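You operate a simulated robot arm through the tools that you are given. There is no shell and no other tool. Be economical: measure what you need, move in short steps, check, and stop when the job is done.

Carry out the task below with a simulated two-armed robot. There is one attempt and no reset: what you move stays moved.

Task
Put two of the black castors from the right side of the grey press table on the left side of the grey press table. Fetch the blue star knob and set it on the left side of the press twenty-six table. Turn the front power dial to 10. Put the 0.8 wire reel from the right side of the press twenty-six table on the black panel and the 1.0 wire reel on the left side of the press twenty-six table. Take the small roll and leave it on the back left corner of the press twenty-nine table. Do these in any order. Set down upright: black castor.
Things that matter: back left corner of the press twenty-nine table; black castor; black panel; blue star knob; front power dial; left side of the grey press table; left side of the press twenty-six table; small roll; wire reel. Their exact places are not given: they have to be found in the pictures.

The check looks at the end state, three seconds after you hand in, the way a careful person would. Anything else that was tipped, shoved, dropped, spilled or broken makes it a failure.

Robot
Two 6-joint arms with two-finger parallel grippers on one trunk, on a base that drives. Base frame: it is fixed to the floor where the robot stands at the start and does not move with it; the origin is under the middle of the robot, x ahead of it, y to its left, z up; the surface under the hand at the start is at about z = 74. Units: cm, degrees, N and s.
The left shoulder is at the start at [5, 17, 120.9], the right one opposite. With the tool pointing down near the work surface each hand reaches from about 50 to 96 cm from the robot's upright axis, wherever it stands, measured 20 degrees to its own side. Places, roughly: back left corner of the press twenty-nine table [-240, 910, 70]; black castor (5x5x10 cm) [60, 10, 80]; black castor (5x8x8 cm) [50, -10, 80]; black panel (19x15x1 cm) [-140, 530, 70]; blue star knob (3x3x3 cm) [-150, 450, 80]; front power dial [-170, 470, 120]; left side of the grey press table [150, -20, 70]; left side of the press twenty-six table [-240, 450, 70]; small roll (6x6x12 cm) [-150, 510, 80]; wire reel [-150, 475, 75]. Payload 1.57 kg a hand.
The tool frame of a hand sits at the grasp point between the pads (the TCP): z along the fingers, y along the line on which they close. The tips reach 3 cm beyond it. Largest opening 8 cm; finger width 1.7, thickness 1.2; the body of the gripper, 4 by 8.2 cm, starts 8 cm behind the TCP.
Orientation is that of the tool frame in the base frame, as a unit quaternion [x, y, z, w]. With the fingers straight down and closing along the base's y, the tool's x points along the base's -x, its y along +y and its z along -z.

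Tools
- The arms move only by the tool step_arm. It takes "left_deltas", "right_deltas" or both (then of equal length, played together; a hand with none holds still); each is a list of rows, each a list of 7 numbers: the turn, a rotation vector about the tool's x, y, z in degrees, then the shift along the tool's x, y, z in m, then the gripper command, from -1 (shut) to 1 (fully open), values between in proportion. In form: [[wx, wy, wz, x, y, z, jaw], ...]. A call has 1 to 10 rows; each row is the pose to reach, as a shift and turn from the pose commanded when the call began, along the tool's axes at that moment. A row lasts 0.2 s, in which the tool goes at most 5 cm and 8.6 degrees; a call with a longer step from one row to the next is refused whole, and so is a gripper value outside its range. A pose out of reach is approached as far as the arm can. The call stops where the force on the tool passes 40 N (or 10 N more than at its start, if that is more) or the arm is blocked; 0.2 s more then pass. The fingers move at their own pace (about 7.2 cm/s each) and stop on an object; they squeeze with about 20 N. The grip force told is the motor's: it shows also when the fingers shut on nothing. Time passes only in rows, and 0.2 s behind the last, so rows that repeat a pose let the fingers close. It gives the time, the measured TCP pose, the force on the tool (base axes), the opening and the grip force at its end, in the units of the frame above (readings bear some noise), with the torque about the TCP (base axes, N m) and any sound that the robot's microphone picked up.
- Cameras (640 x 400 px; columns grow to the right, rows downward): "scene" is now at [3.01, -0.39, 176.53]; the picture's right is [-0.05, -1.00, 0.00], its down [-0.84, 0.04, -0.55] and it looks along [0.55, -0.03, -0.84] (base axes); focal length 265 px, centre (320, 200). "left" rides on the left gripper at [7.2, 0.7, -12.2] in its tool frame; the picture's right is [-0.09, 1.00, 0.00], its down [-0.84, -0.08, -0.54] and it looks along [-0.54, -0.05, 0.84] (tool axes); focal length 238 px, centre (320, 200). "right" rides on the right gripper at [7.2, -0.7, -12.2] in its tool frame; the picture's right is [0.09, 1.00, 0.00], its down [-0.84, 0.08, -0.54] and it looks along [-0.54, 0.05, 0.84] (tool axes); focal length 238 px, centre (320, 200).
- capture(camera): a new picture of that camera. It takes no simulated time.
- slide_trunk(by): slides the trunk up (or, below 0, down) by that many cm; the arms and the scene camera ride with it, the base frame stays. It gives what a move gives, with no picture.
- drive_base(legs): drives the robot by 1 to 6 legs, each [ahead, left, turn to the left] in cm, cm and degrees, along the robot's own axes; the way and the turn of a leg run together, so that a leg with both is an arc; at most 150 cm and 180 degrees a leg. The arms and the cameras ride along, it lands a little off, and it stops where it bumps. It gives what a move gives.
- turn_head(pan, tilt): turns the head with the scene camera to pan (to the left, within 86 degrees either way) and tilt (down, from -29 to 69), counted from straight ahead of the robot. It gives what a move gives.
- point_at(camera, pixels): for up to 12 pixels [column, row] of the newest picture of that camera ("zoom" is the newest enlarged one), the place [x, y, z] in the base frame of the surface seen there, good to about 0.3 cm. It takes no simulated time.
- inspect(camera, box): a new picture of the part [left, top, right, bottom] of that camera's present view, enlarged. It takes no simulated time.
- sign_off(): hands the job in; it is judged then, once.

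Go step by step. Measure first, check grasps and placings, and put right what went wrong. The budget is 131 turns and 162 pictures, counting those below and the enlarged ones. Unless the task says otherwise, let go and move clear before handing in.

The tools are called after ">>>" by a JSON object that holds its "op" and its "data". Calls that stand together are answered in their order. step_arm: Moves the arms, as the interface text tells. Its arguments: {"type":"object","properties":{"left_deltas":{"type":"array","items":{"type":"array","items":{"type":"number"}}},"right_deltas":{"type":"array","items":{"type":"array","items":{"type":"number"}}}},"required":[]} The other tools are called the same way: slide_trunk (by) slides the trunk up or down; drive_base (legs) drives the base; turn_head (pan, tilt) turns the head that bears the scene camera; capture (camera) takes a picture; point_at (camera, pixels) gives the place of the surface under pixels of a picture; inspect (camera, box) takes an enlarged picture of a part of a camera's view; sign_off () hands the job in.

At the start:

```text
time: 0.0
left_tcp_pos: [67.92, 12.41, 109.96]
left_tool_rot: [0.0, 1.0, 0.0, 0.0]
left_ft_force: [0.6, -0.6, 0.0]
left_wrist_torque: [0.01, 0.0, 0.0]
left_grip_width: 7.97
left_gripper_force: 0.0
right_tcp_pos: [63.45, -40.38, 109.89]
right_tool_rot: [0.001, 1.0, 0.0, -0.001]
right_ft_force: [-0.7, -0.5, 0.0]
right_wrist_torque: [0.0, 0.03, 0.01]
right_grip_width: 8.01
right_gripper_force: 0.1
trunk travel left (down, up): [-82.4, 14.6]
robot x, y, heading: [0.02, 0.09, -0.0]
head pan, tilt: [-2.9, 56.8]
```

scene: 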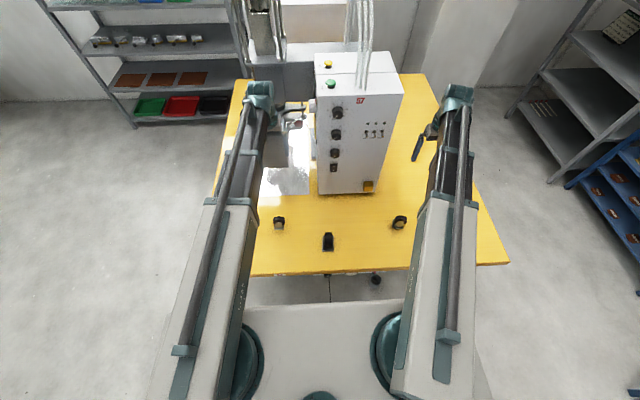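
right: 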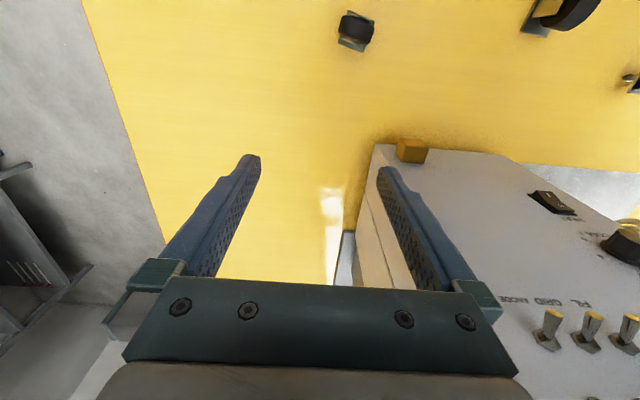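
left: 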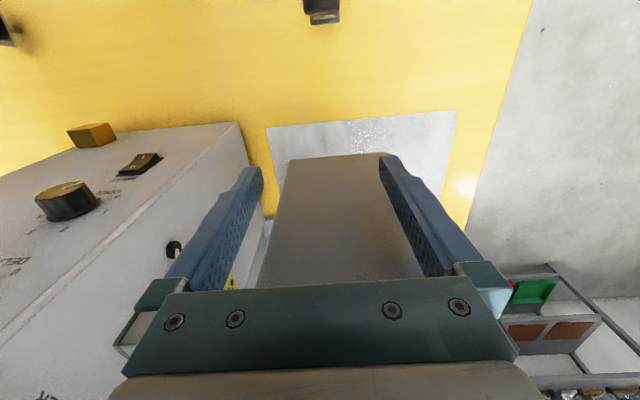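

The scene shows a yellow table with a white power box and three dark items at about (279,223), (328,241), (400,222). I'll look closer and raise the head to see more.

>>> {"op": "inspect", "data": {"camera": "scene", "box": [220, 60, 480, 280]}}

>>> {"op": "point_at", "data": {"camera": "scene", "pixels": [[279, 222], [328, 241], [400, 222], [255, 272], [505, 262], [437, 80], [235, 85], [285, 180], [320, 190], [375, 190], [375, 280], [420, 145]]}}

>>> {"op": "turn_head", "data": {"pan": 0, "tilt": 25}}

>>> {"op": "capture", "data": {"camera": "scene"}}

```text
1.82 times, centred on (350, 170) of scene
```

zoom: 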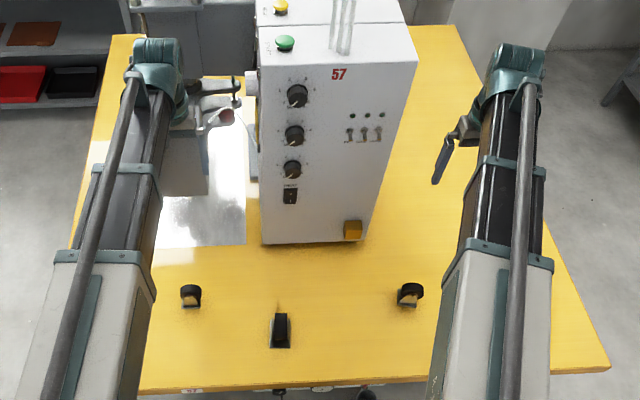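

```text
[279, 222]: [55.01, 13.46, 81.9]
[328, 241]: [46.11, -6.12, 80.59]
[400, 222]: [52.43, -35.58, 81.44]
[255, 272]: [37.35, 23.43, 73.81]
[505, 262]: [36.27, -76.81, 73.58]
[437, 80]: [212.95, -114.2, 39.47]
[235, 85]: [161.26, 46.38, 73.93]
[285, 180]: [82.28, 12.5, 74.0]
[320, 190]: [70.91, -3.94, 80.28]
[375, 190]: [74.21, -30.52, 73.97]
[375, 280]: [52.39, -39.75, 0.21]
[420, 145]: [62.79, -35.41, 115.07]
```

```text
time: 1.0
left_tcp_pos: [68.0, 12.53, 109.93]
left_tool_rot: [0.0, 1.0, 0.0, 0.0]
left_ft_force: [-0.1, 0.2, 0.4]
left_wrist_torque: [0.03, -0.01, -0.01]
left_grip_width: 8.01
left_gripper_force: 0.1
right_tcp_pos: [63.23, -40.38, 109.82]
right_tool_rot: [0.0, 1.0, 0.0, 0.0]
right_ft_force: [-0.2, -1.4, 0.2]
right_wrist_torque: [0.01, 0.0, 0.02]
right_grip_width: 8.0
right_gripper_force: 0.0
trunk travel left (down, up): [-82.4, 14.6]
robot x, y, heading: [0.13, 0.21, -0.0]
head pan, tilt: [0.0, 25.0]
```

```text
157 pictures are left
```

scene: 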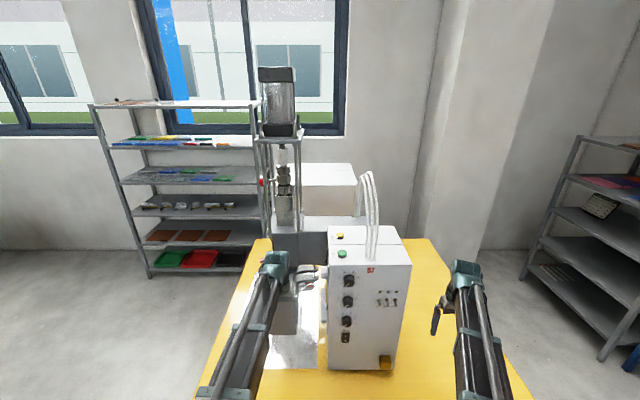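

The yellow table (no. 57) has a grey press behind the power box. I look around left and right for the other tables.

>>> {"op": "turn_head", "data": {"pan": 75, "tilt": 15}}

>>> {"op": "capture", "data": {"camera": "scene"}}

>>> {"op": "turn_head", "data": {"pan": -70, "tilt": 20}}

>>> {"op": "capture", "data": {"camera": "scene"}}

```text
time: 2.4
left_tcp_pos: [67.95, 12.63, 109.89]
left_tool_rot: [0.0, 1.0, 0.001, 0.0]
left_ft_force: [-0.2, -0.4, 1.0]
left_wrist_torque: [-0.01, 0.0, -0.01]
left_grip_width: 8.02
left_gripper_force: 0.1
right_tcp_pos: [63.43, -40.34, 109.94]
right_tool_rot: [-0.001, 1.0, 0.001, 0.0]
right_ft_force: [0.3, -0.3, 0.0]
right_wrist_torque: [0.01, 0.01, 0.0]
right_grip_width: 7.99
right_gripper_force: 0.0
trunk travel left (down, up): [-82.4, 14.6]
robot x, y, heading: [0.04, -0.08, -0.1]
head pan, tilt: [75.0, 15.0]
```

```text
156 pictures are left
```

scene: 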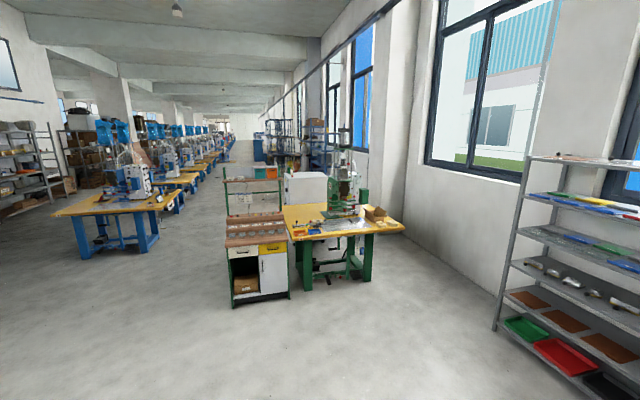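

```text
time: 4.7
left_tcp_pos: [67.94, 12.44, 109.77]
left_tool_rot: [0.0, 1.0, 0.0, 0.0]
left_ft_force: [0.4, 0.3, 0.5]
left_wrist_torque: [0.01, -0.02, 0.01]
left_grip_width: 7.97
left_gripper_force: 0.0
right_tcp_pos: [63.49, -40.42, 109.85]
right_tool_rot: [0.0, 1.0, 0.0, 0.0]
right_ft_force: [0.0, 0.0, 0.3]
right_wrist_torque: [-0.01, -0.01, -0.03]
right_grip_width: 8.02
right_gripper_force: 0.1
trunk travel left (down, up): [-82.4, 14.6]
robot x, y, heading: [-0.41, 0.66, 0.3]
head pan, tilt: [-70.0, 20.0]
```

```text
155 pictures are left
```

scene: 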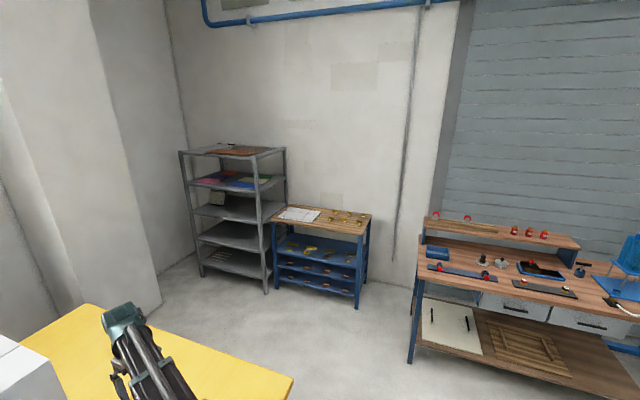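

This yellow table with the grey press is the grey press table; the green one and blue row are farther off. Now I measure this table's layout and look at the castors closely.

>>> {"op": "turn_head", "data": {"pan": 0, "tilt": 65}}

>>> {"op": "inspect", "data": {"camera": "scene", "box": [240, 130, 440, 250]}}

>>> {"op": "inspect", "data": {"camera": "left", "box": [0, 0, 400, 60]}}

>>> {"op": "inspect", "data": {"camera": "right", "box": [320, 0, 640, 100]}}

```text
time: 6.1
left_tcp_pos: [67.98, 12.55, 109.92]
left_tool_rot: [-0.001, 1.0, 0.0, 0.0]
left_ft_force: [0.1, 0.4, 0.4]
left_wrist_torque: [-0.03, -0.02, 0.0]
left_grip_width: 8.01
left_gripper_force: 0.1
right_tcp_pos: [63.49, -40.41, 109.73]
right_tool_rot: [0.0, 1.0, 0.0, 0.0]
right_ft_force: [-0.2, 0.8, -0.3]
right_wrist_torque: [0.02, -0.03, -0.01]
right_grip_width: 8.01
right_gripper_force: 0.2
trunk travel left (down, up): [-82.4, 14.6]
robot x, y, heading: [0.42, -0.03, -0.0]
head pan, tilt: [0.0, 65.0]
```

```text
3.20 times, centred on (340, 190) of scene
```

zoom: 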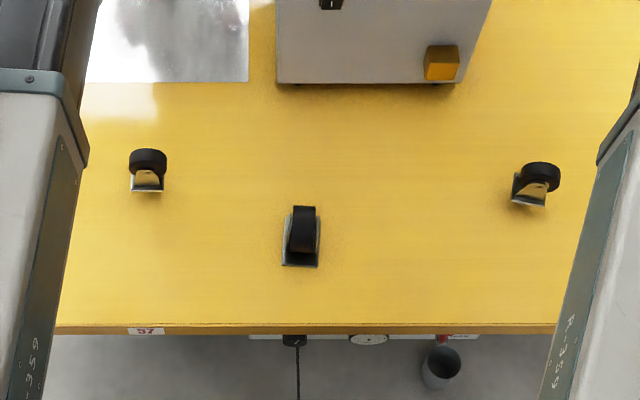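

```text
1.60 times, centred on (200, 30) of left
```

zoom: 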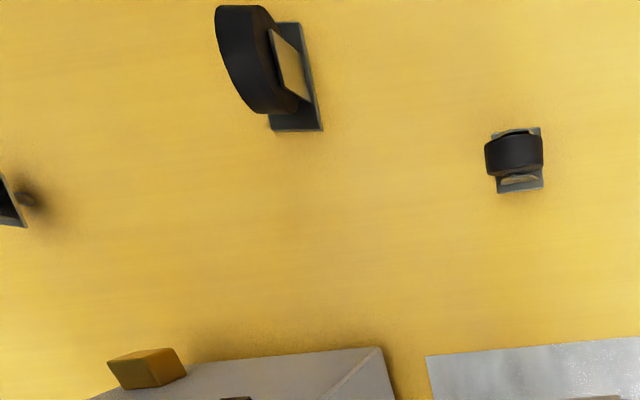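

```text
2.00 times, centred on (480, 50) of right
```

zoom: 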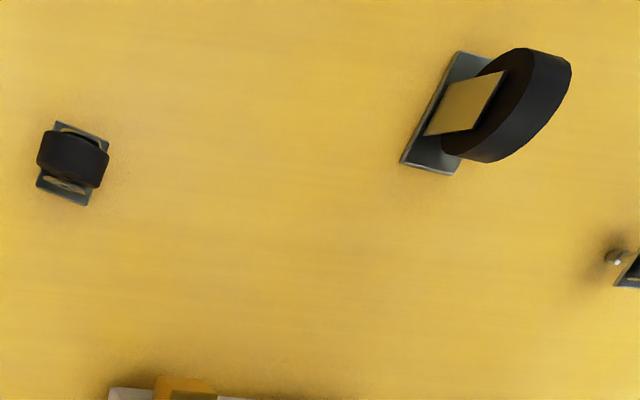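

Three castors stand plate-down with the wheel on top. I take a mid-tilt view to measure the table's far side and free floor around it.

>>> {"op": "turn_head", "data": {"pan": 0, "tilt": 38}}

>>> {"op": "capture", "data": {"camera": "scene"}}

>>> {"op": "point_at", "data": {"camera": "scene", "pixels": [[222, 300], [262, 170], [440, 170], [455, 200], [150, 210], [135, 260], [350, 100], [320, 110], [275, 70], [320, 190], [400, 200], [470, 90]]}}

```text
time: 7.0
left_tcp_pos: [67.99, 12.48, 109.84]
left_tool_rot: [-0.001, 1.0, 0.0, 0.0]
left_ft_force: [0.1, -0.4, 0.5]
left_wrist_torque: [-0.03, 0.02, 0.02]
left_grip_width: 7.99
left_gripper_force: 0.1
right_tcp_pos: [63.39, -40.38, 109.93]
right_tool_rot: [0.0, 1.0, 0.0, 0.0]
right_ft_force: [0.8, -0.5, 0.4]
right_wrist_torque: [0.01, -0.03, 0.01]
right_grip_width: 8.01
right_gripper_force: 0.0
trunk travel left (down, up): [-82.4, 14.6]
robot x, y, heading: [0.03, -0.26, -0.0]
head pan, tilt: [0.0, 38.0]
```

```text
151 pictures are left
```

scene: 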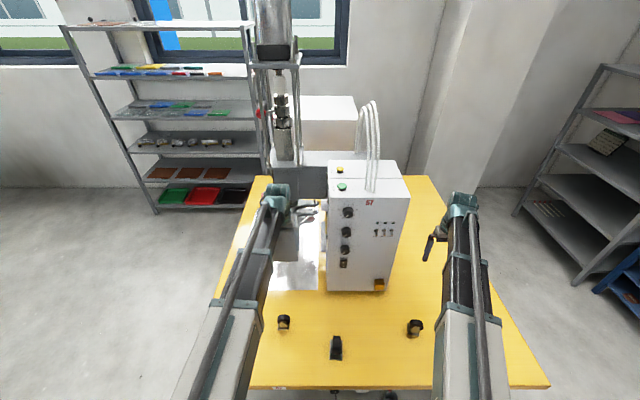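

```text
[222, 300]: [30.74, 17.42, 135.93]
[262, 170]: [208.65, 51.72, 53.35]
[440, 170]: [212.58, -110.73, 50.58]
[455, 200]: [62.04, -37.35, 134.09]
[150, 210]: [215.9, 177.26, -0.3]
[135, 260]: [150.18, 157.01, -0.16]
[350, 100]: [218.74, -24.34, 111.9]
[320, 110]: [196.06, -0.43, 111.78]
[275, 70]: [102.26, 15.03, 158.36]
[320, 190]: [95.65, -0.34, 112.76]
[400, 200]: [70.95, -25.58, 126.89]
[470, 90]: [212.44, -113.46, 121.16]
```

The table runs x≈37..162, y≈46..-77; I'll place castors later from the +y side. Now measure the two small castors with zooms.

>>> {"op": "inspect", "data": {"camera": "left", "box": [290, 0, 370, 40]}}

>>> {"op": "point_at", "data": {"camera": "left", "pixels": [[304, 2], [304, 10], [322, 3], [322, 9], [338, 4], [338, 10], [320, 17], [332, 22], [312, 22], [325, 1]]}}

>>> {"op": "inspect", "data": {"camera": "right", "box": [320, 0, 400, 60]}}

>>> {"op": "point_at", "data": {"camera": "right", "pixels": [[340, 28], [372, 34], [356, 16], [356, 30], [356, 40], [356, 47], [342, 20], [345, 36], [350, 10], [365, 24]]}}

```text
8.00 times, centred on (330, 20) of left
```

zoom: 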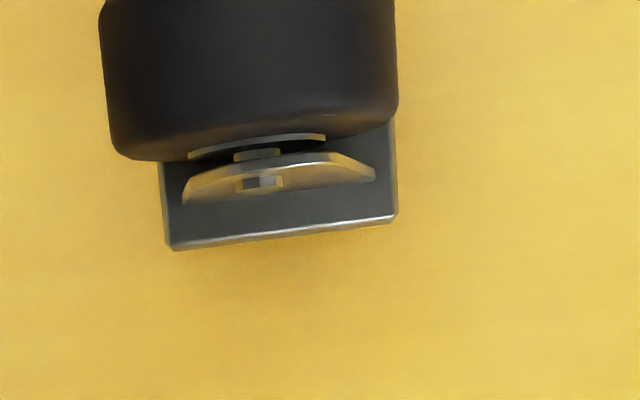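

```text
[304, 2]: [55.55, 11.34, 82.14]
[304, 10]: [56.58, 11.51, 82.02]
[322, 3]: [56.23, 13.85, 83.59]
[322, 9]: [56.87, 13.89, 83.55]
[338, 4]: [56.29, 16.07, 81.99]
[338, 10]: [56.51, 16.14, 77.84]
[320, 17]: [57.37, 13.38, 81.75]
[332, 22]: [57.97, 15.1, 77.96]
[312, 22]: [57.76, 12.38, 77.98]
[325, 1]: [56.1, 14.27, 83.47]
```

```text
6.67 times, centred on (360, 30) of right
```

zoom: 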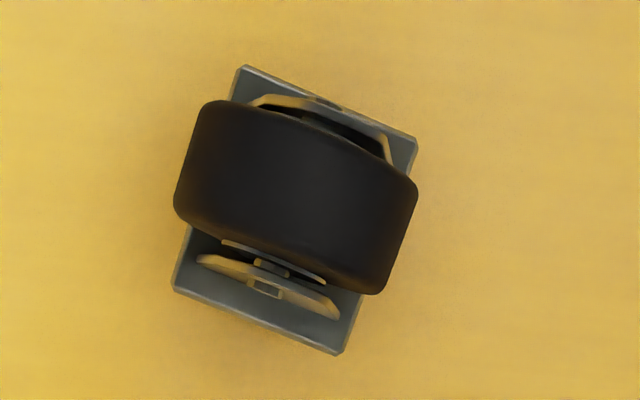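

```text
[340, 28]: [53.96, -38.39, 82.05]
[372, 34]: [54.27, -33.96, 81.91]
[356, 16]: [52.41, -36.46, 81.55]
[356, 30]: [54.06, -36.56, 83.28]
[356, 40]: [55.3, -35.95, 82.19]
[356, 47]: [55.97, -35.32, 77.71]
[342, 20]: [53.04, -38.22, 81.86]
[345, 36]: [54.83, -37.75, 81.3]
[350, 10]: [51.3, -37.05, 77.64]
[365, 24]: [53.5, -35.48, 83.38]
```

The small castor's wheel disc is ~5 cm across y, ~2.5 cm thick in x, top z≈83.6; plate seen at z≈78. I look sideways at the other castor to understand what is below the plate.

>>> {"op": "inspect", "data": {"camera": "left", "box": [0, 0, 40, 60]}}

>>> {"op": "inspect", "data": {"camera": "right", "box": [600, 50, 640, 150]}}

>>> {"op": "inspect", "data": {"camera": "scene", "box": [270, 300, 310, 340]}}

>>> {"op": "point_at", "data": {"camera": "scene", "pixels": [[284, 318], [284, 327], [279, 324], [290, 325], [284, 332], [336, 340], [336, 352], [336, 358]]}}

```text
6.67 times, centred on (20, 30) of left
```

zoom: 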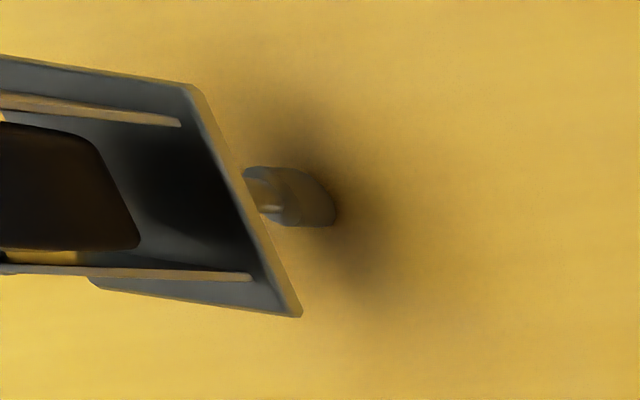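

```text
4.00 times, centred on (620, 100) of right
```

zoom: 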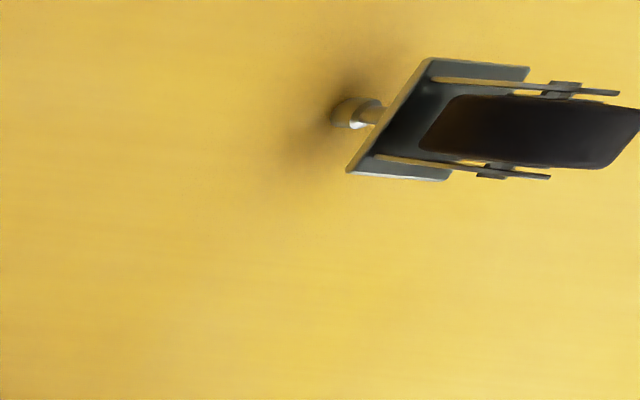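

```text
10.00 times, centred on (290, 320) of scene
```

zoom: 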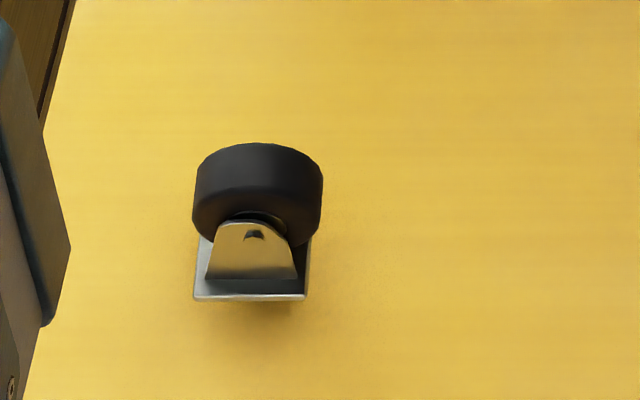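

```text
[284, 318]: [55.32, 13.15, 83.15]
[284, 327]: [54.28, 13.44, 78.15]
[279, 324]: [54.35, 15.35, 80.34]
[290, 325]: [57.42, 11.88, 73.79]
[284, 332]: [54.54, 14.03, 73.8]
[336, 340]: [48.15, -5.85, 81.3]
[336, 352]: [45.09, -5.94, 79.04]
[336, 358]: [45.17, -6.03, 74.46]
```

Small castors balance upside-down on a stem; the middle one sits on a broad plate. I'll take the middle one with the right hand and the left small one with the left; first back off 10 cm for reach.

>>> {"op": "drive_base", "data": {"legs": [[-10, 0, 0]]}}

>>> {"op": "capture", "data": {"camera": "left"}}

>>> {"op": "capture", "data": {"camera": "right"}}

```text
time: 8.2
left_tcp_pos: [57.78, 12.49, 110.1]
left_tool_rot: [0.0, 1.0, 0.0, 0.001]
left_ft_force: [-1.0, 0.4, 0.1]
left_wrist_torque: [0.02, -0.06, 0.01]
left_grip_width: 8.01
left_gripper_force: 0.0
right_tcp_pos: [53.15, -40.38, 109.84]
right_tool_rot: [0.001, 1.0, -0.001, 0.001]
right_ft_force: [-0.1, 0.2, -0.1]
right_wrist_torque: [-0.02, -0.03, 0.02]
right_grip_width: 7.99
right_gripper_force: 0.1
trunk travel left (down, up): [-82.4, 14.6]
robot x, y, heading: [-10.06, -0.06, 0.1]
head pan, tilt: [0.0, 38.0]
```

```text
145 pictures are left
```

left: 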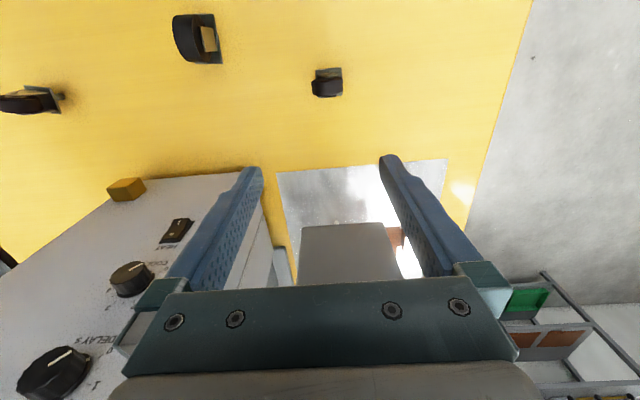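

```text
144 pictures are left
```

right: 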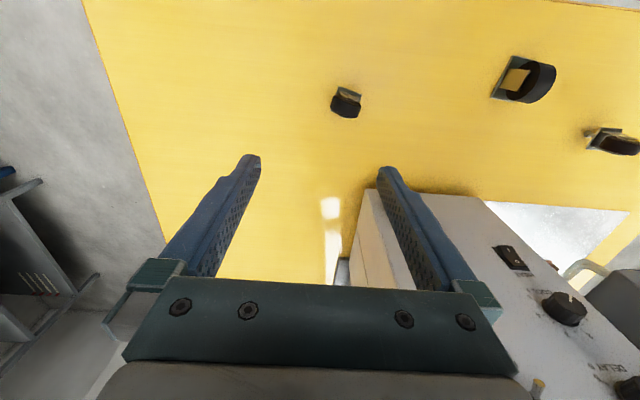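

Middle castor at right-cam (525,82); I measure it and its plate corners.

>>> {"op": "inspect", "data": {"camera": "right", "box": [480, 40, 570, 115]}}

>>> {"op": "point_at", "data": {"camera": "right", "pixels": [[515, 58], [493, 95], [540, 70], [548, 85], [530, 98], [552, 70], [518, 80], [505, 98]]}}

>>> {"op": "point_at", "data": {"camera": "left", "pixels": [[216, 16], [221, 63], [190, 20], [188, 50], [200, 60], [209, 40], [313, 82], [342, 80], [328, 86], [328, 93]]}}

```text
5.33 times, centred on (525, 78) of right
```

zoom: 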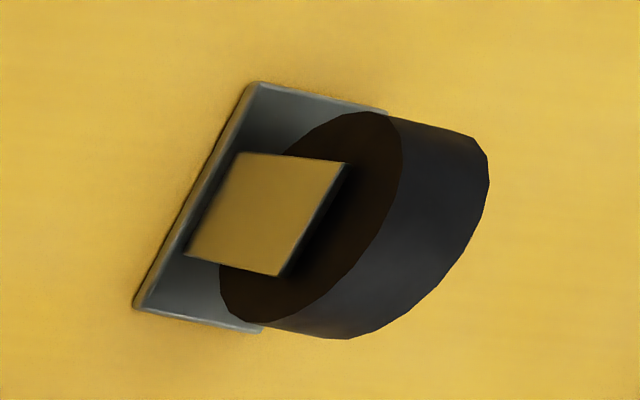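

```text
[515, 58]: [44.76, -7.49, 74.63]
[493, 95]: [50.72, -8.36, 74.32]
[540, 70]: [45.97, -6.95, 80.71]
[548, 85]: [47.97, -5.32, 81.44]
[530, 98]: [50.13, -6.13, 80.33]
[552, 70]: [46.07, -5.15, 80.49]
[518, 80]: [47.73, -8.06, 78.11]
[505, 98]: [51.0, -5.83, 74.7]
```

```text
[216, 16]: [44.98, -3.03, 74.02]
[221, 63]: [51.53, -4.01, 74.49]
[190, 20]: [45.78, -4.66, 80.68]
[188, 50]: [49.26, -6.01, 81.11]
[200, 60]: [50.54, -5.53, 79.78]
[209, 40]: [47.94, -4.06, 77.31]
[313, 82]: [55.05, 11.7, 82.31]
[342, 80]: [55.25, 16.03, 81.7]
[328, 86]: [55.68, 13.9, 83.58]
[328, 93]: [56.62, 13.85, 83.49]
```

Middle castor centre ≈(48,-6.1), yaw −8.5°, fork width 4 at z 78; small one centre ≈(55.8,13.85). I descend the left hand over the small castor and move the right hand above the middle one.

>>> {"op": "step_arm", "data": {"left_deltas": [[0, 0, 0, 0.01, 0.007, 0.04, 1], [0, 0, 0, 0.02, 0.0135, 0.08, 1], [0, 0, 0, 0.02, 0.0135, 0.12, 1], [0, 0, 0, 0.02, 0.0135, 0.16, 1], [0, 0, 0, 0.02, 0.0135, 0.18, 1], [0, 0, 0, 0.02, 0.0135, 0.2, 1], [0, 0, 0, 0.02, 0.0135, 0.2, 1], [0, 0, 0, 0.02, 0.0135, 0.2, 1]], "right_deltas": [[0, 0, 0, 0.005, 0.045, 0, 1], [0, 0, 0, 0.015, 0.09, 0, 1], [0, 0, 2, 0.025, 0.135, 0, 1], [0, 0, 4, 0.035, 0.18, 0, 1], [0, 0, 6, 0.045, 0.225, 0, 1], [0, 0, 8.5, 0.0515, 0.27, 0.02, 1], [0, 0, 8.5, 0.0515, 0.31, 0.05, 1], [0, 0, 8.5, 0.0515, 0.343, 0.08, 1]]}}

>>> {"op": "capture", "data": {"camera": "left"}}

>>> {"op": "capture", "data": {"camera": "right"}}

```text
time: 10.0
left_tcp_pos: [56.02, 13.93, 109.82]
left_tool_rot: [0.001, 1.0, 0.0, -0.001]
left_ft_force: [0.4, -0.4, -0.4]
left_wrist_torque: [-0.03, -0.01, 0.0]
left_grip_width: 8.01
left_gripper_force: 0.0
left hand out of reach, approached as far as the arm can: row 1, 2, 3, 4, 5, 6, 7, 8
right_tcp_pos: [48.09, -5.9, 109.91]
right_tool_rot: [0.075, 0.997, 0.0, 0.001]
right_ft_force: [-0.2, 0.3, -0.1]
right_wrist_torque: [-0.03, -0.01, -0.01]
right_grip_width: 8.01
right_gripper_force: 0.0
right hand out of reach, approached as far as the arm can: row 6, 7, 8
trunk travel left (down, up): [-82.4, 14.6]
robot x, y, heading: [-9.86, 0.03, -0.0]
head pan, tilt: [0.0, 38.0]
```

```text
142 pictures are left
```

left: 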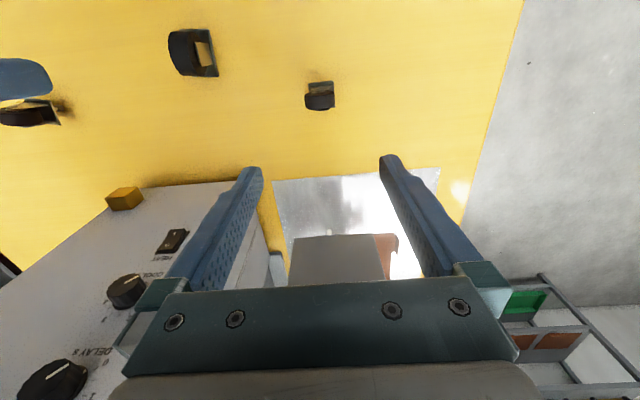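

```text
141 pictures are left
```

right: 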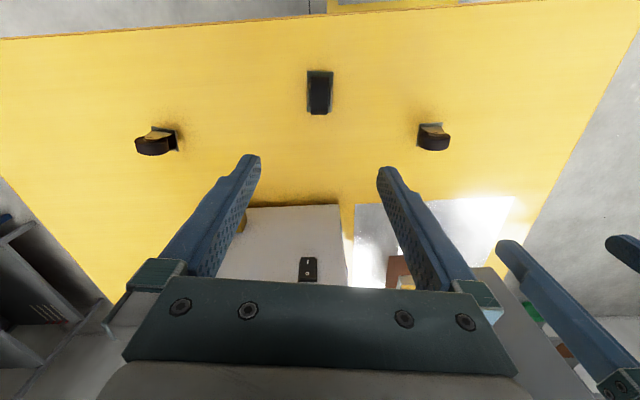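

The arms can't go lower with the trunk this high, but both hands sit right above their castors; I'll lower the trunk 20 cm.

>>> {"op": "slide_trunk", "data": {"by": -20}}

>>> {"op": "capture", "data": {"camera": "left"}}

>>> {"op": "capture", "data": {"camera": "right"}}

```text
time: 12.2
left_tcp_pos: [56.01, 13.85, 89.84]
left_tool_rot: [0.0, 1.0, 0.0, -0.001]
left_ft_force: [-0.4, 0.2, -0.3]
left_wrist_torque: [0.0, -0.01, 0.0]
left_grip_width: 8.04
left_gripper_force: 0.0
right_tcp_pos: [48.03, -5.96, 89.82]
right_tool_rot: [0.075, 0.997, 0.0, 0.0]
right_ft_force: [-0.6, -0.3, 0.6]
right_wrist_torque: [0.0, 0.01, 0.01]
right_grip_width: 7.99
right_gripper_force: 0.0
trunk travel left (down, up): [-62.4, 34.6]
robot x, y, heading: [-9.8, -0.26, -0.0]
head pan, tilt: [0.0, 38.0]
```

```text
140 pictures are left
```

left: 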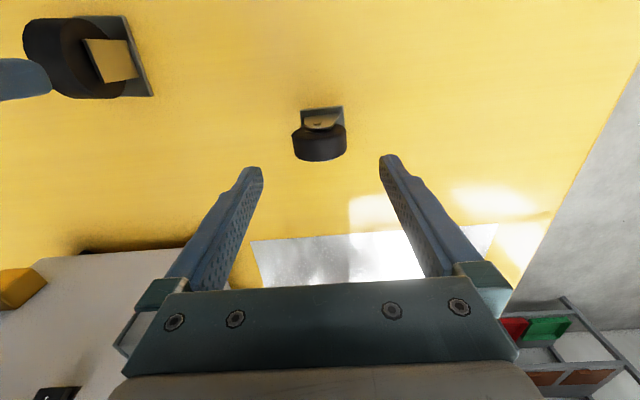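

```text
139 pictures are left
```

right: 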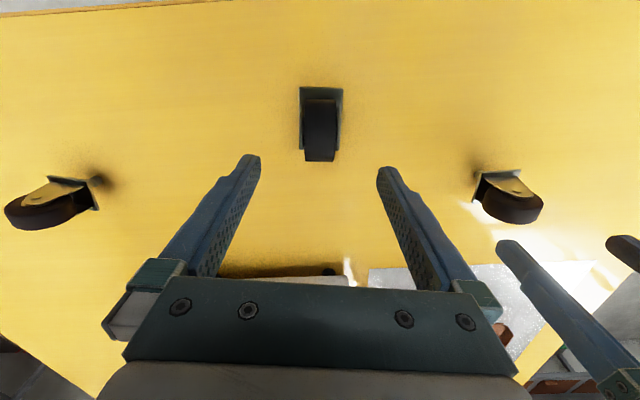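

Both hands are aligned. I lower with the arms: left to z≈81.8, right to z≈79.

>>> {"op": "step_arm", "data": {"left_deltas": [[0, 0, 0, 0, 0, 0.02, 1], [0, 0, 0, 0, 0, 0.04, 1], [0, 0, 0, 0, 0, 0.06, 1], [0, 0, 0, 0, 0, 0.08, 1]], "right_deltas": [[0, 0, 0, 0, 0, 0.03, 1], [0, 0, 0, 0, 0, 0.06, 1], [0, 0, 0, 0, 0, 0.08, 1], [0, 0, 0, 0, 0, 0.105, 1]]}}

```text
time: 13.2
left_tcp_pos: [56.12, 13.87, 89.93]
left_tool_rot: [0.0, 1.0, -0.001, 0.0]
left_ft_force: [-1.1, -0.7, -0.6]
left_wrist_torque: [-0.01, 0.01, -0.01]
left_grip_width: 8.0
left_gripper_force: 0.1
left hand out of reach, approached as far as the arm can: row 1, 2, 3, 4
right_tcp_pos: [48.09, -5.87, 89.86]
right_tool_rot: [0.075, 0.997, 0.001, 0.0]
right_ft_force: [-1.3, 0.8, -0.6]
right_wrist_torque: [0.0, 0.01, 0.0]
right_grip_width: 8.01
right_gripper_force: 0.1
right hand out of reach, approached as far as the arm can: row 1, 2, 3, 4
trunk travel left (down, up): [-62.4, 34.6]
robot x, y, heading: [-10.2, 0.24, 0.0]
head pan, tilt: [0.0, 38.0]
```

The arms are at their lower limit, so I raise the left by 2.8 cm relative and use the trunk for both.

>>> {"op": "step_arm", "data": {"left_deltas": [[0, 0, 0, 0, 0, -0.028, 1], [0, 0, 0, 0, 0, -0.028, 1]]}}

>>> {"op": "slide_trunk", "data": {"by": -10.8}}

>>> {"op": "capture", "data": {"camera": "left"}}

>>> {"op": "capture", "data": {"camera": "right"}}

```text
time: 13.8
left_tcp_pos: [56.0, 13.9, 89.99]
left_tool_rot: [0.0, 1.0, 0.0, 0.0]
left_ft_force: [0.2, 0.0, -0.4]
left_wrist_torque: [0.02, -0.02, -0.01]
left_grip_width: 8.02
left_gripper_force: 0.1
left hand out of reach, approached as far as the arm can: row 1, 2
right_tcp_pos: [48.12, -6.02, 89.87]
right_tool_rot: [0.074, 0.997, 0.0, 0.0]
right_ft_force: [-0.4, 0.2, -0.6]
right_wrist_torque: [-0.01, 0.01, 0.0]
right_grip_width: 8.0
right_gripper_force: 0.1
trunk travel left (down, up): [-62.4, 34.6]
robot x, y, heading: [-10.37, 0.06, -0.0]
head pan, tilt: [0.0, 38.0]
```

```text
time: 15.2
left_tcp_pos: [55.95, 13.87, 78.9]
left_tool_rot: [0.0, 1.0, 0.0, 0.0]
left_ft_force: [0.2, -0.4, -0.5]
left_wrist_torque: [-0.01, 0.01, 0.01]
left_grip_width: 8.0
left_gripper_force: 0.1
right_tcp_pos: [48.06, -5.98, 79.02]
right_tool_rot: [0.075, 0.997, 0.0, 0.0]
right_ft_force: [-0.2, 0.1, 0.5]
right_wrist_torque: [-0.02, 0.02, -0.01]
right_grip_width: 8.03
right_gripper_force: 0.0
trunk travel left (down, up): [-51.6, 45.4]
robot x, y, heading: [-10.03, 0.42, -0.1]
head pan, tilt: [0.0, 38.0]
```

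```text
138 pictures are left
```

left: 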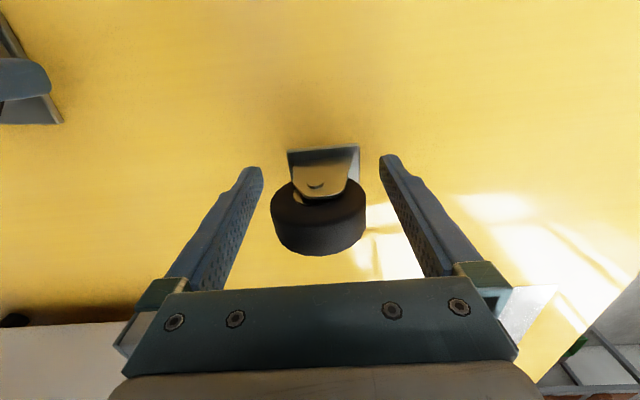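

```text
137 pictures are left
```

right: 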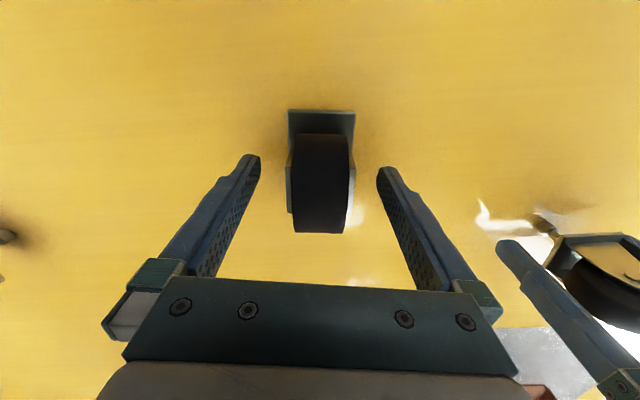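

Left is 3 cm too low because its commanded pose was clamped; I nudge it upward and close the right gripper on the middle castor.

>>> {"op": "step_arm", "data": {"left_deltas": [[0, 0, 0, 0, 0, -0.03, 1], [0, 0, 0, 0, 0, -0.03, 1], [0, 0, 0, 0, 0, -0.03, 1], [0, 0, 0, 0, 0, -0.03, 1]], "right_deltas": [[0, 0, 0, 0, 0, 0, -1], [0, 0, 0, 0, 0, 0, -1], [0, 0, 0, 0, 0, 0, -1], [0, 0, 0, 0, 0, 0, -1]]}}

```text
time: 16.2
left_tcp_pos: [56.01, 13.77, 78.99]
left_tool_rot: [0.0, 1.0, 0.001, 0.0]
left_ft_force: [0.5, -0.7, 0.1]
left_wrist_torque: [0.01, 0.02, -0.01]
left_grip_width: 8.01
left_gripper_force: 0.1
left hand out of reach, approached as far as the arm can: row 1, 2, 3, 4
right_tcp_pos: [48.07, -5.92, 79.08]
right_tool_rot: [0.074, 0.997, 0.0, 0.0]
right_ft_force: [0.6, -1.3, 2.0]
right_wrist_torque: [0.01, 0.02, 0.18]
right_grip_width: 4.11
right_gripper_force: 19.8
trunk travel left (down, up): [-51.6, 45.4]
robot x, y, heading: [-9.93, -0.13, -0.0]
head pan, tilt: [0.0, 38.0]
```

Right grips at 4.1 cm. Left's command is ~22 cm below actual, so I bring it back up to end 2.9 cm above here.

>>> {"op": "step_arm", "data": {"left_deltas": [[0, 0, 0, 0, 0, -0.05, 1], [0, 0, 0, 0, 0, -0.1, 1], [0, 0, 0, 0, 0, -0.15, 1], [0, 0, 0, 0, 0, -0.2, 1], [0, 0, 0, 0, 0, -0.225, 1], [0, 0, 0, 0, 0, -0.25, 1]]}}

```text
time: 17.6
left_tcp_pos: [56.01, 13.93, 79.01]
left_tool_rot: [0.0, 1.0, -0.001, 0.001]
left_ft_force: [1.5, -0.4, 0.6]
left_wrist_torque: [0.04, 0.01, -0.01]
left_grip_width: 7.98
left_gripper_force: 0.0
left hand out of reach, approached as far as the arm can: row 1, 2, 3, 4, 5, 6
right_tcp_pos: [48.12, -5.9, 79.04]
right_tool_rot: [0.074, 0.997, 0.0, -0.001]
right_ft_force: [0.6, -2.5, 1.7]
right_wrist_torque: [-0.02, 0.01, 0.11]
right_grip_width: 4.07
right_gripper_force: 20.7
trunk travel left (down, up): [-51.6, 45.4]
robot x, y, heading: [-9.9, 0.23, -0.0]
head pan, tilt: [0.0, 38.0]
```

Vertical arm moves appear unavailable here, so height comes from the trunk. The left height still spans wheel and plate with tips 2 cm clear of the table, so I close the left gripper.

>>> {"op": "step_arm", "data": {"left_deltas": [[0, 0, 0, 0, 0, 0, -1], [0, 0, 0, 0, 0, 0, -1], [0, 0, 0, 0, 0, 0, -1], [0, 0, 0, 0, 0, 0, -1]]}}

>>> {"op": "capture", "data": {"camera": "left"}}

```text
time: 18.6
left_tcp_pos: [56.0, 13.8, 79.01]
left_tool_rot: [0.001, 1.0, 0.0, 0.001]
left_ft_force: [-0.5, -0.1, -0.1]
left_wrist_torque: [-0.02, -0.02, -0.01]
left_grip_width: 4.74
left_gripper_force: 19.7
right_tcp_pos: [48.12, -6.01, 79.12]
right_tool_rot: [0.075, 0.997, -0.001, 0.0]
right_ft_force: [-0.6, -1.5, 2.4]
right_wrist_torque: [-0.01, -0.02, 0.16]
right_grip_width: 4.09
right_gripper_force: 19.9
trunk travel left (down, up): [-51.6, 45.4]
robot x, y, heading: [-9.92, -0.19, 0.4]
head pan, tilt: [0.0, 38.0]
```

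```text
136 pictures are left
```

left: 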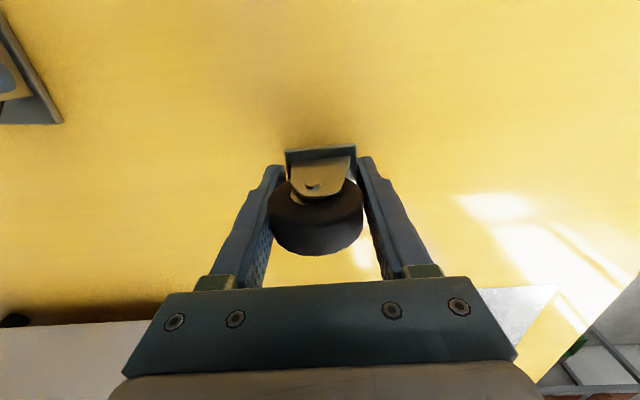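

Both castors are gripped (4.7 and 4.1 cm). I raise the trunk and check they lift with the hands.

>>> {"op": "slide_trunk", "data": {"by": 20}}

>>> {"op": "capture", "data": {"camera": "left"}}

>>> {"op": "capture", "data": {"camera": "right"}}

>>> {"op": "drive_base", "data": {"legs": [[-45, 0, 0], [0, 120, 0], [0, 0, -90], [0, 130, 0]]}}

>>> {"op": "capture", "data": {"camera": "scene"}}

```text
time: 20.7
left_tcp_pos: [56.12, 13.76, 99.12]
left_tool_rot: [0.0, 1.0, 0.0, 0.0]
left_ft_force: [0.4, -0.2, -1.9]
left_wrist_torque: [0.03, -0.01, 0.0]
left_grip_width: 4.73
left_gripper_force: 19.8
right_tcp_pos: [48.05, -5.95, 99.0]
right_tool_rot: [0.076, 0.997, 0.0, 0.0]
right_ft_force: [1.3, -0.5, -4.5]
right_wrist_torque: [0.01, -0.01, 0.0]
right_grip_width: 4.11
right_gripper_force: 20.0
trunk travel left (down, up): [-71.6, 25.4]
robot x, y, heading: [-10.27, -0.02, -0.2]
head pan, tilt: [0.0, 38.0]
```

```text
135 pictures are left
```

left: 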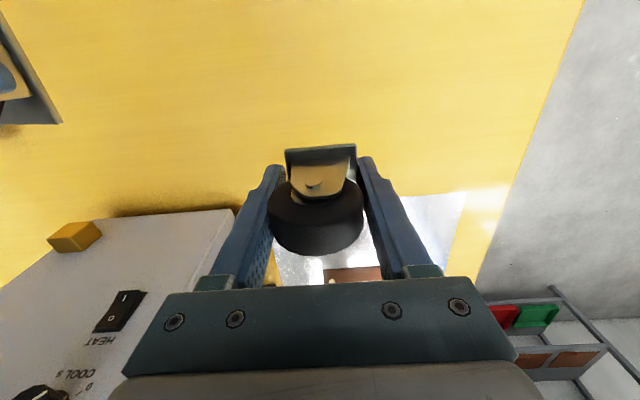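

```text
134 pictures are left
```

right: 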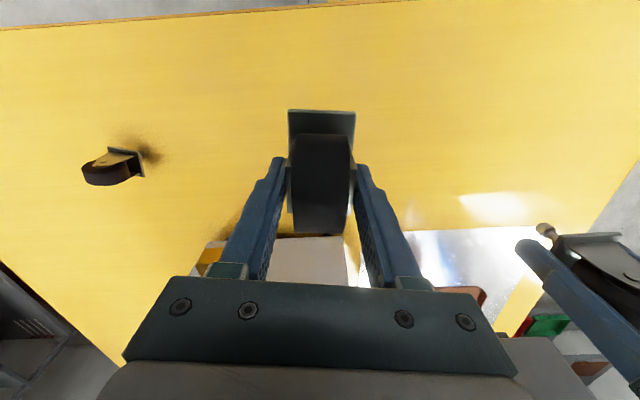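

```text
time: 39.1
left_tcp_pos: [92.28, 59.07, 99.11]
left_tool_rot: [0.695, 0.719, 0.0, 0.0]
left_ft_force: [0.1, -0.1, -1.3]
left_wrist_torque: [-0.02, 0.01, -0.02]
left_grip_width: 4.73
left_gripper_force: 20.1
right_tcp_pos: [72.13, 66.32, 99.02]
right_tool_rot: [0.746, 0.666, 0.0, -0.001]
right_ft_force: [-0.8, -0.5, -4.5]
right_wrist_torque: [-0.04, 0.0, -0.02]
right_grip_width: 4.02
right_gripper_force: 19.7
trunk travel left (down, up): [-71.6, 25.4]
robot x, y, heading: [76.35, 124.74, -87.9]
head pan, tilt: [0.0, 38.0]
```

```text
133 pictures are left
```

scene: 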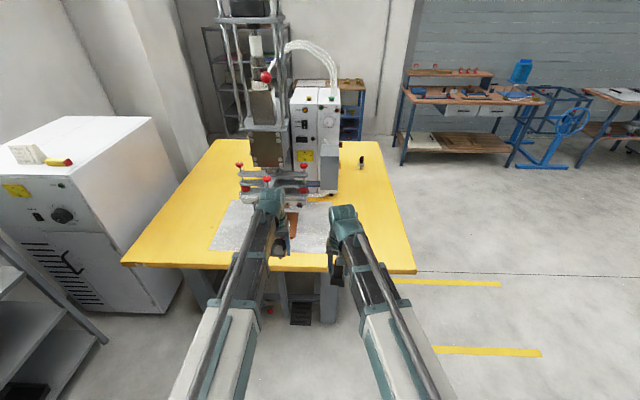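

The operator side is +y and the left half of the table is free. I measure the table and the white machine.

>>> {"op": "point_at", "data": {"camera": "scene", "pixels": [[125, 262], [218, 142], [380, 145], [412, 268], [180, 220], [208, 245], [235, 200], [165, 310], [5, 240], [250, 165], [240, 175], [60, 360]]}}

```text
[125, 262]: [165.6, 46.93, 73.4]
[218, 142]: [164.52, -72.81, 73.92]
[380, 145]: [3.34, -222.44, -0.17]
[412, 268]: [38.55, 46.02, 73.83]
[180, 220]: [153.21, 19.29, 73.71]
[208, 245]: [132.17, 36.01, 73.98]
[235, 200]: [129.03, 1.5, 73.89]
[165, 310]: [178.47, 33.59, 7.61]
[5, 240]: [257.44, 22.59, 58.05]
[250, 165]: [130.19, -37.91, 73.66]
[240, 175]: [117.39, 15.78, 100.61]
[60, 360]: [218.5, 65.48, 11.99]
```

Left region is x 133–165, clear. I straighten heading, strafe to x≈145 and go forward to y≈90.

>>> {"op": "drive_base", "data": {"legs": [[0, 0, -2.1], [0, 68, 0], [34, 0, 0]]}}

>>> {"op": "capture", "data": {"camera": "scene"}}

```text
time: 45.0
left_tcp_pos: [158.67, 24.69, 98.98]
left_tool_rot: [0.705, 0.71, 0.0, 0.0]
left_ft_force: [0.2, -0.3, -1.1]
left_wrist_torque: [0.02, 0.02, -0.01]
left_grip_width: 4.76
left_gripper_force: 20.0
right_tcp_pos: [139.0, 32.48, 98.97]
right_tool_rot: [0.756, 0.655, 0.001, -0.001]
right_ft_force: [0.7, -0.8, -4.5]
right_wrist_torque: [0.01, 0.02, -0.03]
right_grip_width: 4.01
right_gripper_force: 19.6
trunk travel left (down, up): [-71.6, 25.4]
robot x, y, heading: [144.48, 90.76, -89.8]
head pan, tilt: [0.0, 38.0]
```

```text
132 pictures are left
```

scene: 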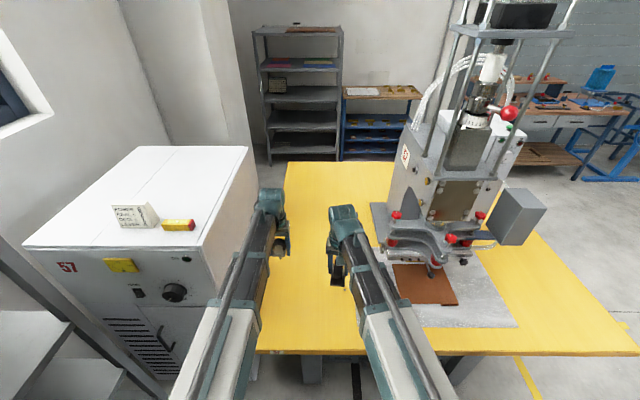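

Room is clear. I test a small forward motion of both hands first to see how z behaves.

>>> {"op": "step_arm", "data": {"left_deltas": [[0, 0, 0, -0.02, 0, 0, -1], [0, 0, 0, -0.04, 0, 0, -1]], "right_deltas": [[0, 0, 0, -0.02, 0, 0, -1], [0, 0, 0, -0.04, 0, 0, -1]]}}

```text
time: 45.6
left_tcp_pos: [158.85, 20.59, 99.03]
left_tool_rot: [0.705, 0.709, 0.0, 0.0]
left_ft_force: [-0.2, 0.3, -1.4]
left_wrist_torque: [-0.01, -0.02, 0.0]
left_grip_width: 4.75
left_gripper_force: 19.9
right_tcp_pos: [138.61, 28.39, 99.08]
right_tool_rot: [0.755, 0.655, 0.0, 0.0]
right_ft_force: [0.2, -0.5, -5.4]
right_wrist_torque: [-0.01, 0.03, -0.01]
right_grip_width: 3.98
right_gripper_force: 20.1
trunk travel left (down, up): [-71.6, 25.4]
robot x, y, heading: [144.39, 90.78, -89.7]
head pan, tilt: [0.0, 38.0]
```

XY motion works with z unchanged. I continue to the target spots: left (156,2), right (143,14).

>>> {"op": "step_arm", "data": {"left_deltas": [[0, 0, 0, -0.045, -0.007, 0, -1], [0, 0, 0, -0.09, -0.014, 0, -1], [0, 0, 0, -0.135, -0.02, 0, -1], [0, 0, 0, -0.187, -0.027, 0, -1], [0, 0, 0, -0.187, -0.027, 0, -1]], "right_deltas": [[0, 0, 0, -0.035, 0.015, 0, -1], [0, 0, 0, -0.07, 0.03, 0, -1], [0, 0, 0, -0.1, 0.045, 0, -1], [0, 0, 0, -0.136, 0.065, 0, -1], [0, 0, 0, -0.136, 0.065, 0, -1]]}}

>>> {"op": "step_arm", "data": {"left_deltas": [[0, 0, 0, 0, 0, 0.02, -1], [0, 0, 0, 0, 0, 0.04, -1], [0, 0, 0, 0, 0, 0.04, -1]]}}

```text
refused: row 4 steps farther than a row can; nothing moved
```

```text
time: 46.4
left_tcp_pos: [158.87, 20.61, 98.99]
left_tool_rot: [0.705, 0.709, -0.001, 0.0]
left_ft_force: [-0.4, 0.6, -1.9]
left_wrist_torque: [0.01, 0.0, -0.01]
left_grip_width: 4.74
left_gripper_force: 19.8
left hand out of reach, approached as far as the arm can: row 1, 2, 3
right_tcp_pos: [138.57, 28.47, 99.08]
right_tool_rot: [0.755, 0.656, 0.0, 0.0]
right_ft_force: [0.3, 0.5, -4.2]
right_wrist_torque: [-0.01, -0.02, 0.0]
right_grip_width: 3.98
right_gripper_force: 20.2
trunk travel left (down, up): [-71.6, 25.4]
robot x, y, heading: [144.54, 90.67, -89.8]
head pan, tilt: [0.0, 38.0]
```

Arm height is trunk-only. I move both hands in xy with smaller steps.

>>> {"op": "step_arm", "data": {"left_deltas": [[0, 0, 0, -0.04, -0.006, 0, -1], [0, 0, 0, -0.08, -0.012, 0, -1], [0, 0, 0, -0.12, -0.018, 0, -1], [0, 0, 0, -0.155, -0.024, 0, -1], [0, 0, 0, -0.187, -0.027, 0, -1]], "right_deltas": [[0, 0, 0, -0.03, 0.015, 0, -1], [0, 0, 0, -0.06, 0.03, 0, -1], [0, 0, 0, -0.09, 0.045, 0, -1], [0, 0, 0, -0.12, 0.06, 0, -1], [0, 0, 0, -0.136, 0.065, 0, -1]]}}

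>>> {"op": "slide_trunk", "data": {"by": -17}}

>>> {"op": "capture", "data": {"camera": "left"}}

>>> {"op": "capture", "data": {"camera": "right"}}

```text
time: 47.6
left_tcp_pos: [156.26, 1.9, 98.95]
left_tool_rot: [0.705, 0.709, 0.0, 0.0]
left_ft_force: [0.3, -0.1, -1.5]
left_wrist_torque: [-0.02, 0.0, -0.03]
left_grip_width: 4.74
left_gripper_force: 19.7
right_tcp_pos: [142.98, 13.99, 98.98]
right_tool_rot: [0.755, 0.656, 0.001, 0.0]
right_ft_force: [-0.2, -0.5, -4.5]
right_wrist_torque: [0.02, 0.01, -0.02]
right_grip_width: 3.96
right_gripper_force: 19.8
trunk travel left (down, up): [-71.6, 25.4]
robot x, y, heading: [144.78, 90.64, -89.6]
head pan, tilt: [0.0, 38.0]
```

```text
time: 49.5
left_tcp_pos: [156.28, 2.09, 82.11]
left_tool_rot: [0.704, 0.71, 0.0, 0.0]
left_ft_force: [0.2, 1.0, -1.6]
left_wrist_torque: [-0.03, -0.02, 0.01]
left_grip_width: 4.72
left_gripper_force: 20.3
right_tcp_pos: [142.91, 14.18, 81.99]
right_tool_rot: [0.756, 0.655, 0.001, 0.0]
right_ft_force: [0.4, -0.3, -3.7]
right_wrist_torque: [0.01, -0.04, -0.04]
right_grip_width: 3.98
right_gripper_force: 19.9
trunk travel left (down, up): [-54.6, 42.4]
robot x, y, heading: [144.21, 90.73, -89.7]
head pan, tilt: [0.0, 38.0]
```

```text
131 pictures are left
```

left: 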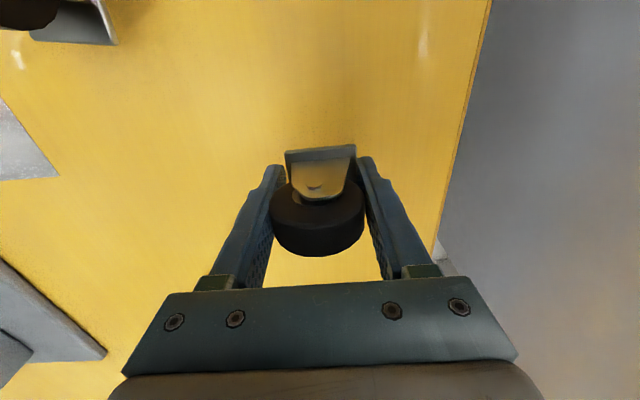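

```text
130 pictures are left
```

right: 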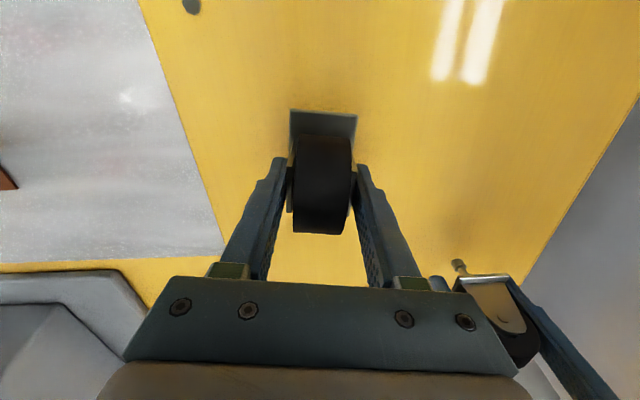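

Both castors hang upright 3 cm above the table. I lower to just touch.

>>> {"op": "slide_trunk", "data": {"by": -2.8}}

>>> {"op": "slide_trunk", "data": {"by": -0.2}}

```text
time: 50.3
left_tcp_pos: [156.22, 2.03, 79.19]
left_tool_rot: [0.704, 0.71, 0.0, 0.0]
left_ft_force: [-0.1, -0.6, -0.9]
left_wrist_torque: [0.0, 0.0, 0.01]
left_grip_width: 4.74
left_gripper_force: 20.3
right_tcp_pos: [142.93, 14.03, 79.23]
right_tool_rot: [0.755, 0.656, 0.0, 0.0]
right_ft_force: [-0.5, -0.1, -4.3]
right_wrist_torque: [0.03, 0.02, -0.01]
right_grip_width: 3.98
right_gripper_force: 20.0
trunk travel left (down, up): [-51.8, 45.2]
robot x, y, heading: [144.89, 90.67, -89.7]
head pan, tilt: [0.0, 38.0]
```

```text
time: 50.8
left_tcp_pos: [156.24, 2.05, 79.1]
left_tool_rot: [0.705, 0.71, 0.0, 0.0]
left_ft_force: [-0.2, 0.4, -1.0]
left_wrist_torque: [0.03, -0.01, -0.01]
left_grip_width: 4.73
left_gripper_force: 19.7
right_tcp_pos: [142.88, 14.03, 79.1]
right_tool_rot: [0.755, 0.656, 0.0, 0.0]
right_ft_force: [0.9, -3.0, 7.5]
right_wrist_torque: [0.22, -0.12, 0.05]
right_grip_width: 3.99
right_gripper_force: 19.6
trunk travel left (down, up): [-51.6, 45.4]
robot x, y, heading: [144.56, 90.29, -89.7]
head pan, tilt: [0.0, 38.0]
```

Right is in contact; I open the right fingers first, then lower slightly for the left.

>>> {"op": "step_arm", "data": {"right_deltas": [[0, 0, 0, 0, 0, 0, -0.3], [0, 0, 0, 0, 0, 0, 0.2], [0, 0, 0, 0, 0, 0, 1], [0, 0, 0, 0, 0, 0, 1], [0, 0, 0, 0, 0, 0, 1]]}}

>>> {"op": "slide_trunk", "data": {"by": -0.2}}

```text
time: 52.0
left_tcp_pos: [156.29, 2.01, 79.04]
left_tool_rot: [0.705, 0.709, 0.0, 0.0]
left_ft_force: [0.1, -0.4, 4.4]
left_wrist_torque: [-0.03, -0.03, -0.01]
left_grip_width: 4.73
left_gripper_force: 20.1
right_tcp_pos: [143.01, 14.19, 79.07]
right_tool_rot: [0.756, 0.655, 0.0, 0.001]
right_ft_force: [-0.6, 1.0, -0.2]
right_wrist_torque: [0.0, 0.01, 0.01]
right_grip_width: 8.01
right_gripper_force: 0.2
trunk travel left (down, up): [-51.6, 45.4]
robot x, y, heading: [144.42, 90.77, -89.8]
head pan, tilt: [0.0, 38.0]
```

```text
time: 52.5
left_tcp_pos: [156.26, 2.17, 79.0]
left_tool_rot: [0.704, 0.71, 0.0, 0.001]
left_ft_force: [-0.4, -1.5, 12.6]
left_wrist_torque: [-0.07, -0.05, -0.03]
left_grip_width: 4.76
left_gripper_force: 19.6
right_tcp_pos: [142.9, 14.26, 79.0]
right_tool_rot: [0.755, 0.655, 0.0, 0.0]
right_ft_force: [0.3, 0.5, 0.1]
right_wrist_torque: [-0.01, -0.01, 0.02]
right_grip_width: 7.99
right_gripper_force: 0.1
trunk travel left (down, up): [-51.4, 45.6]
robot x, y, heading: [144.54, 90.71, -89.6]
head pan, tilt: [0.0, 38.0]
```

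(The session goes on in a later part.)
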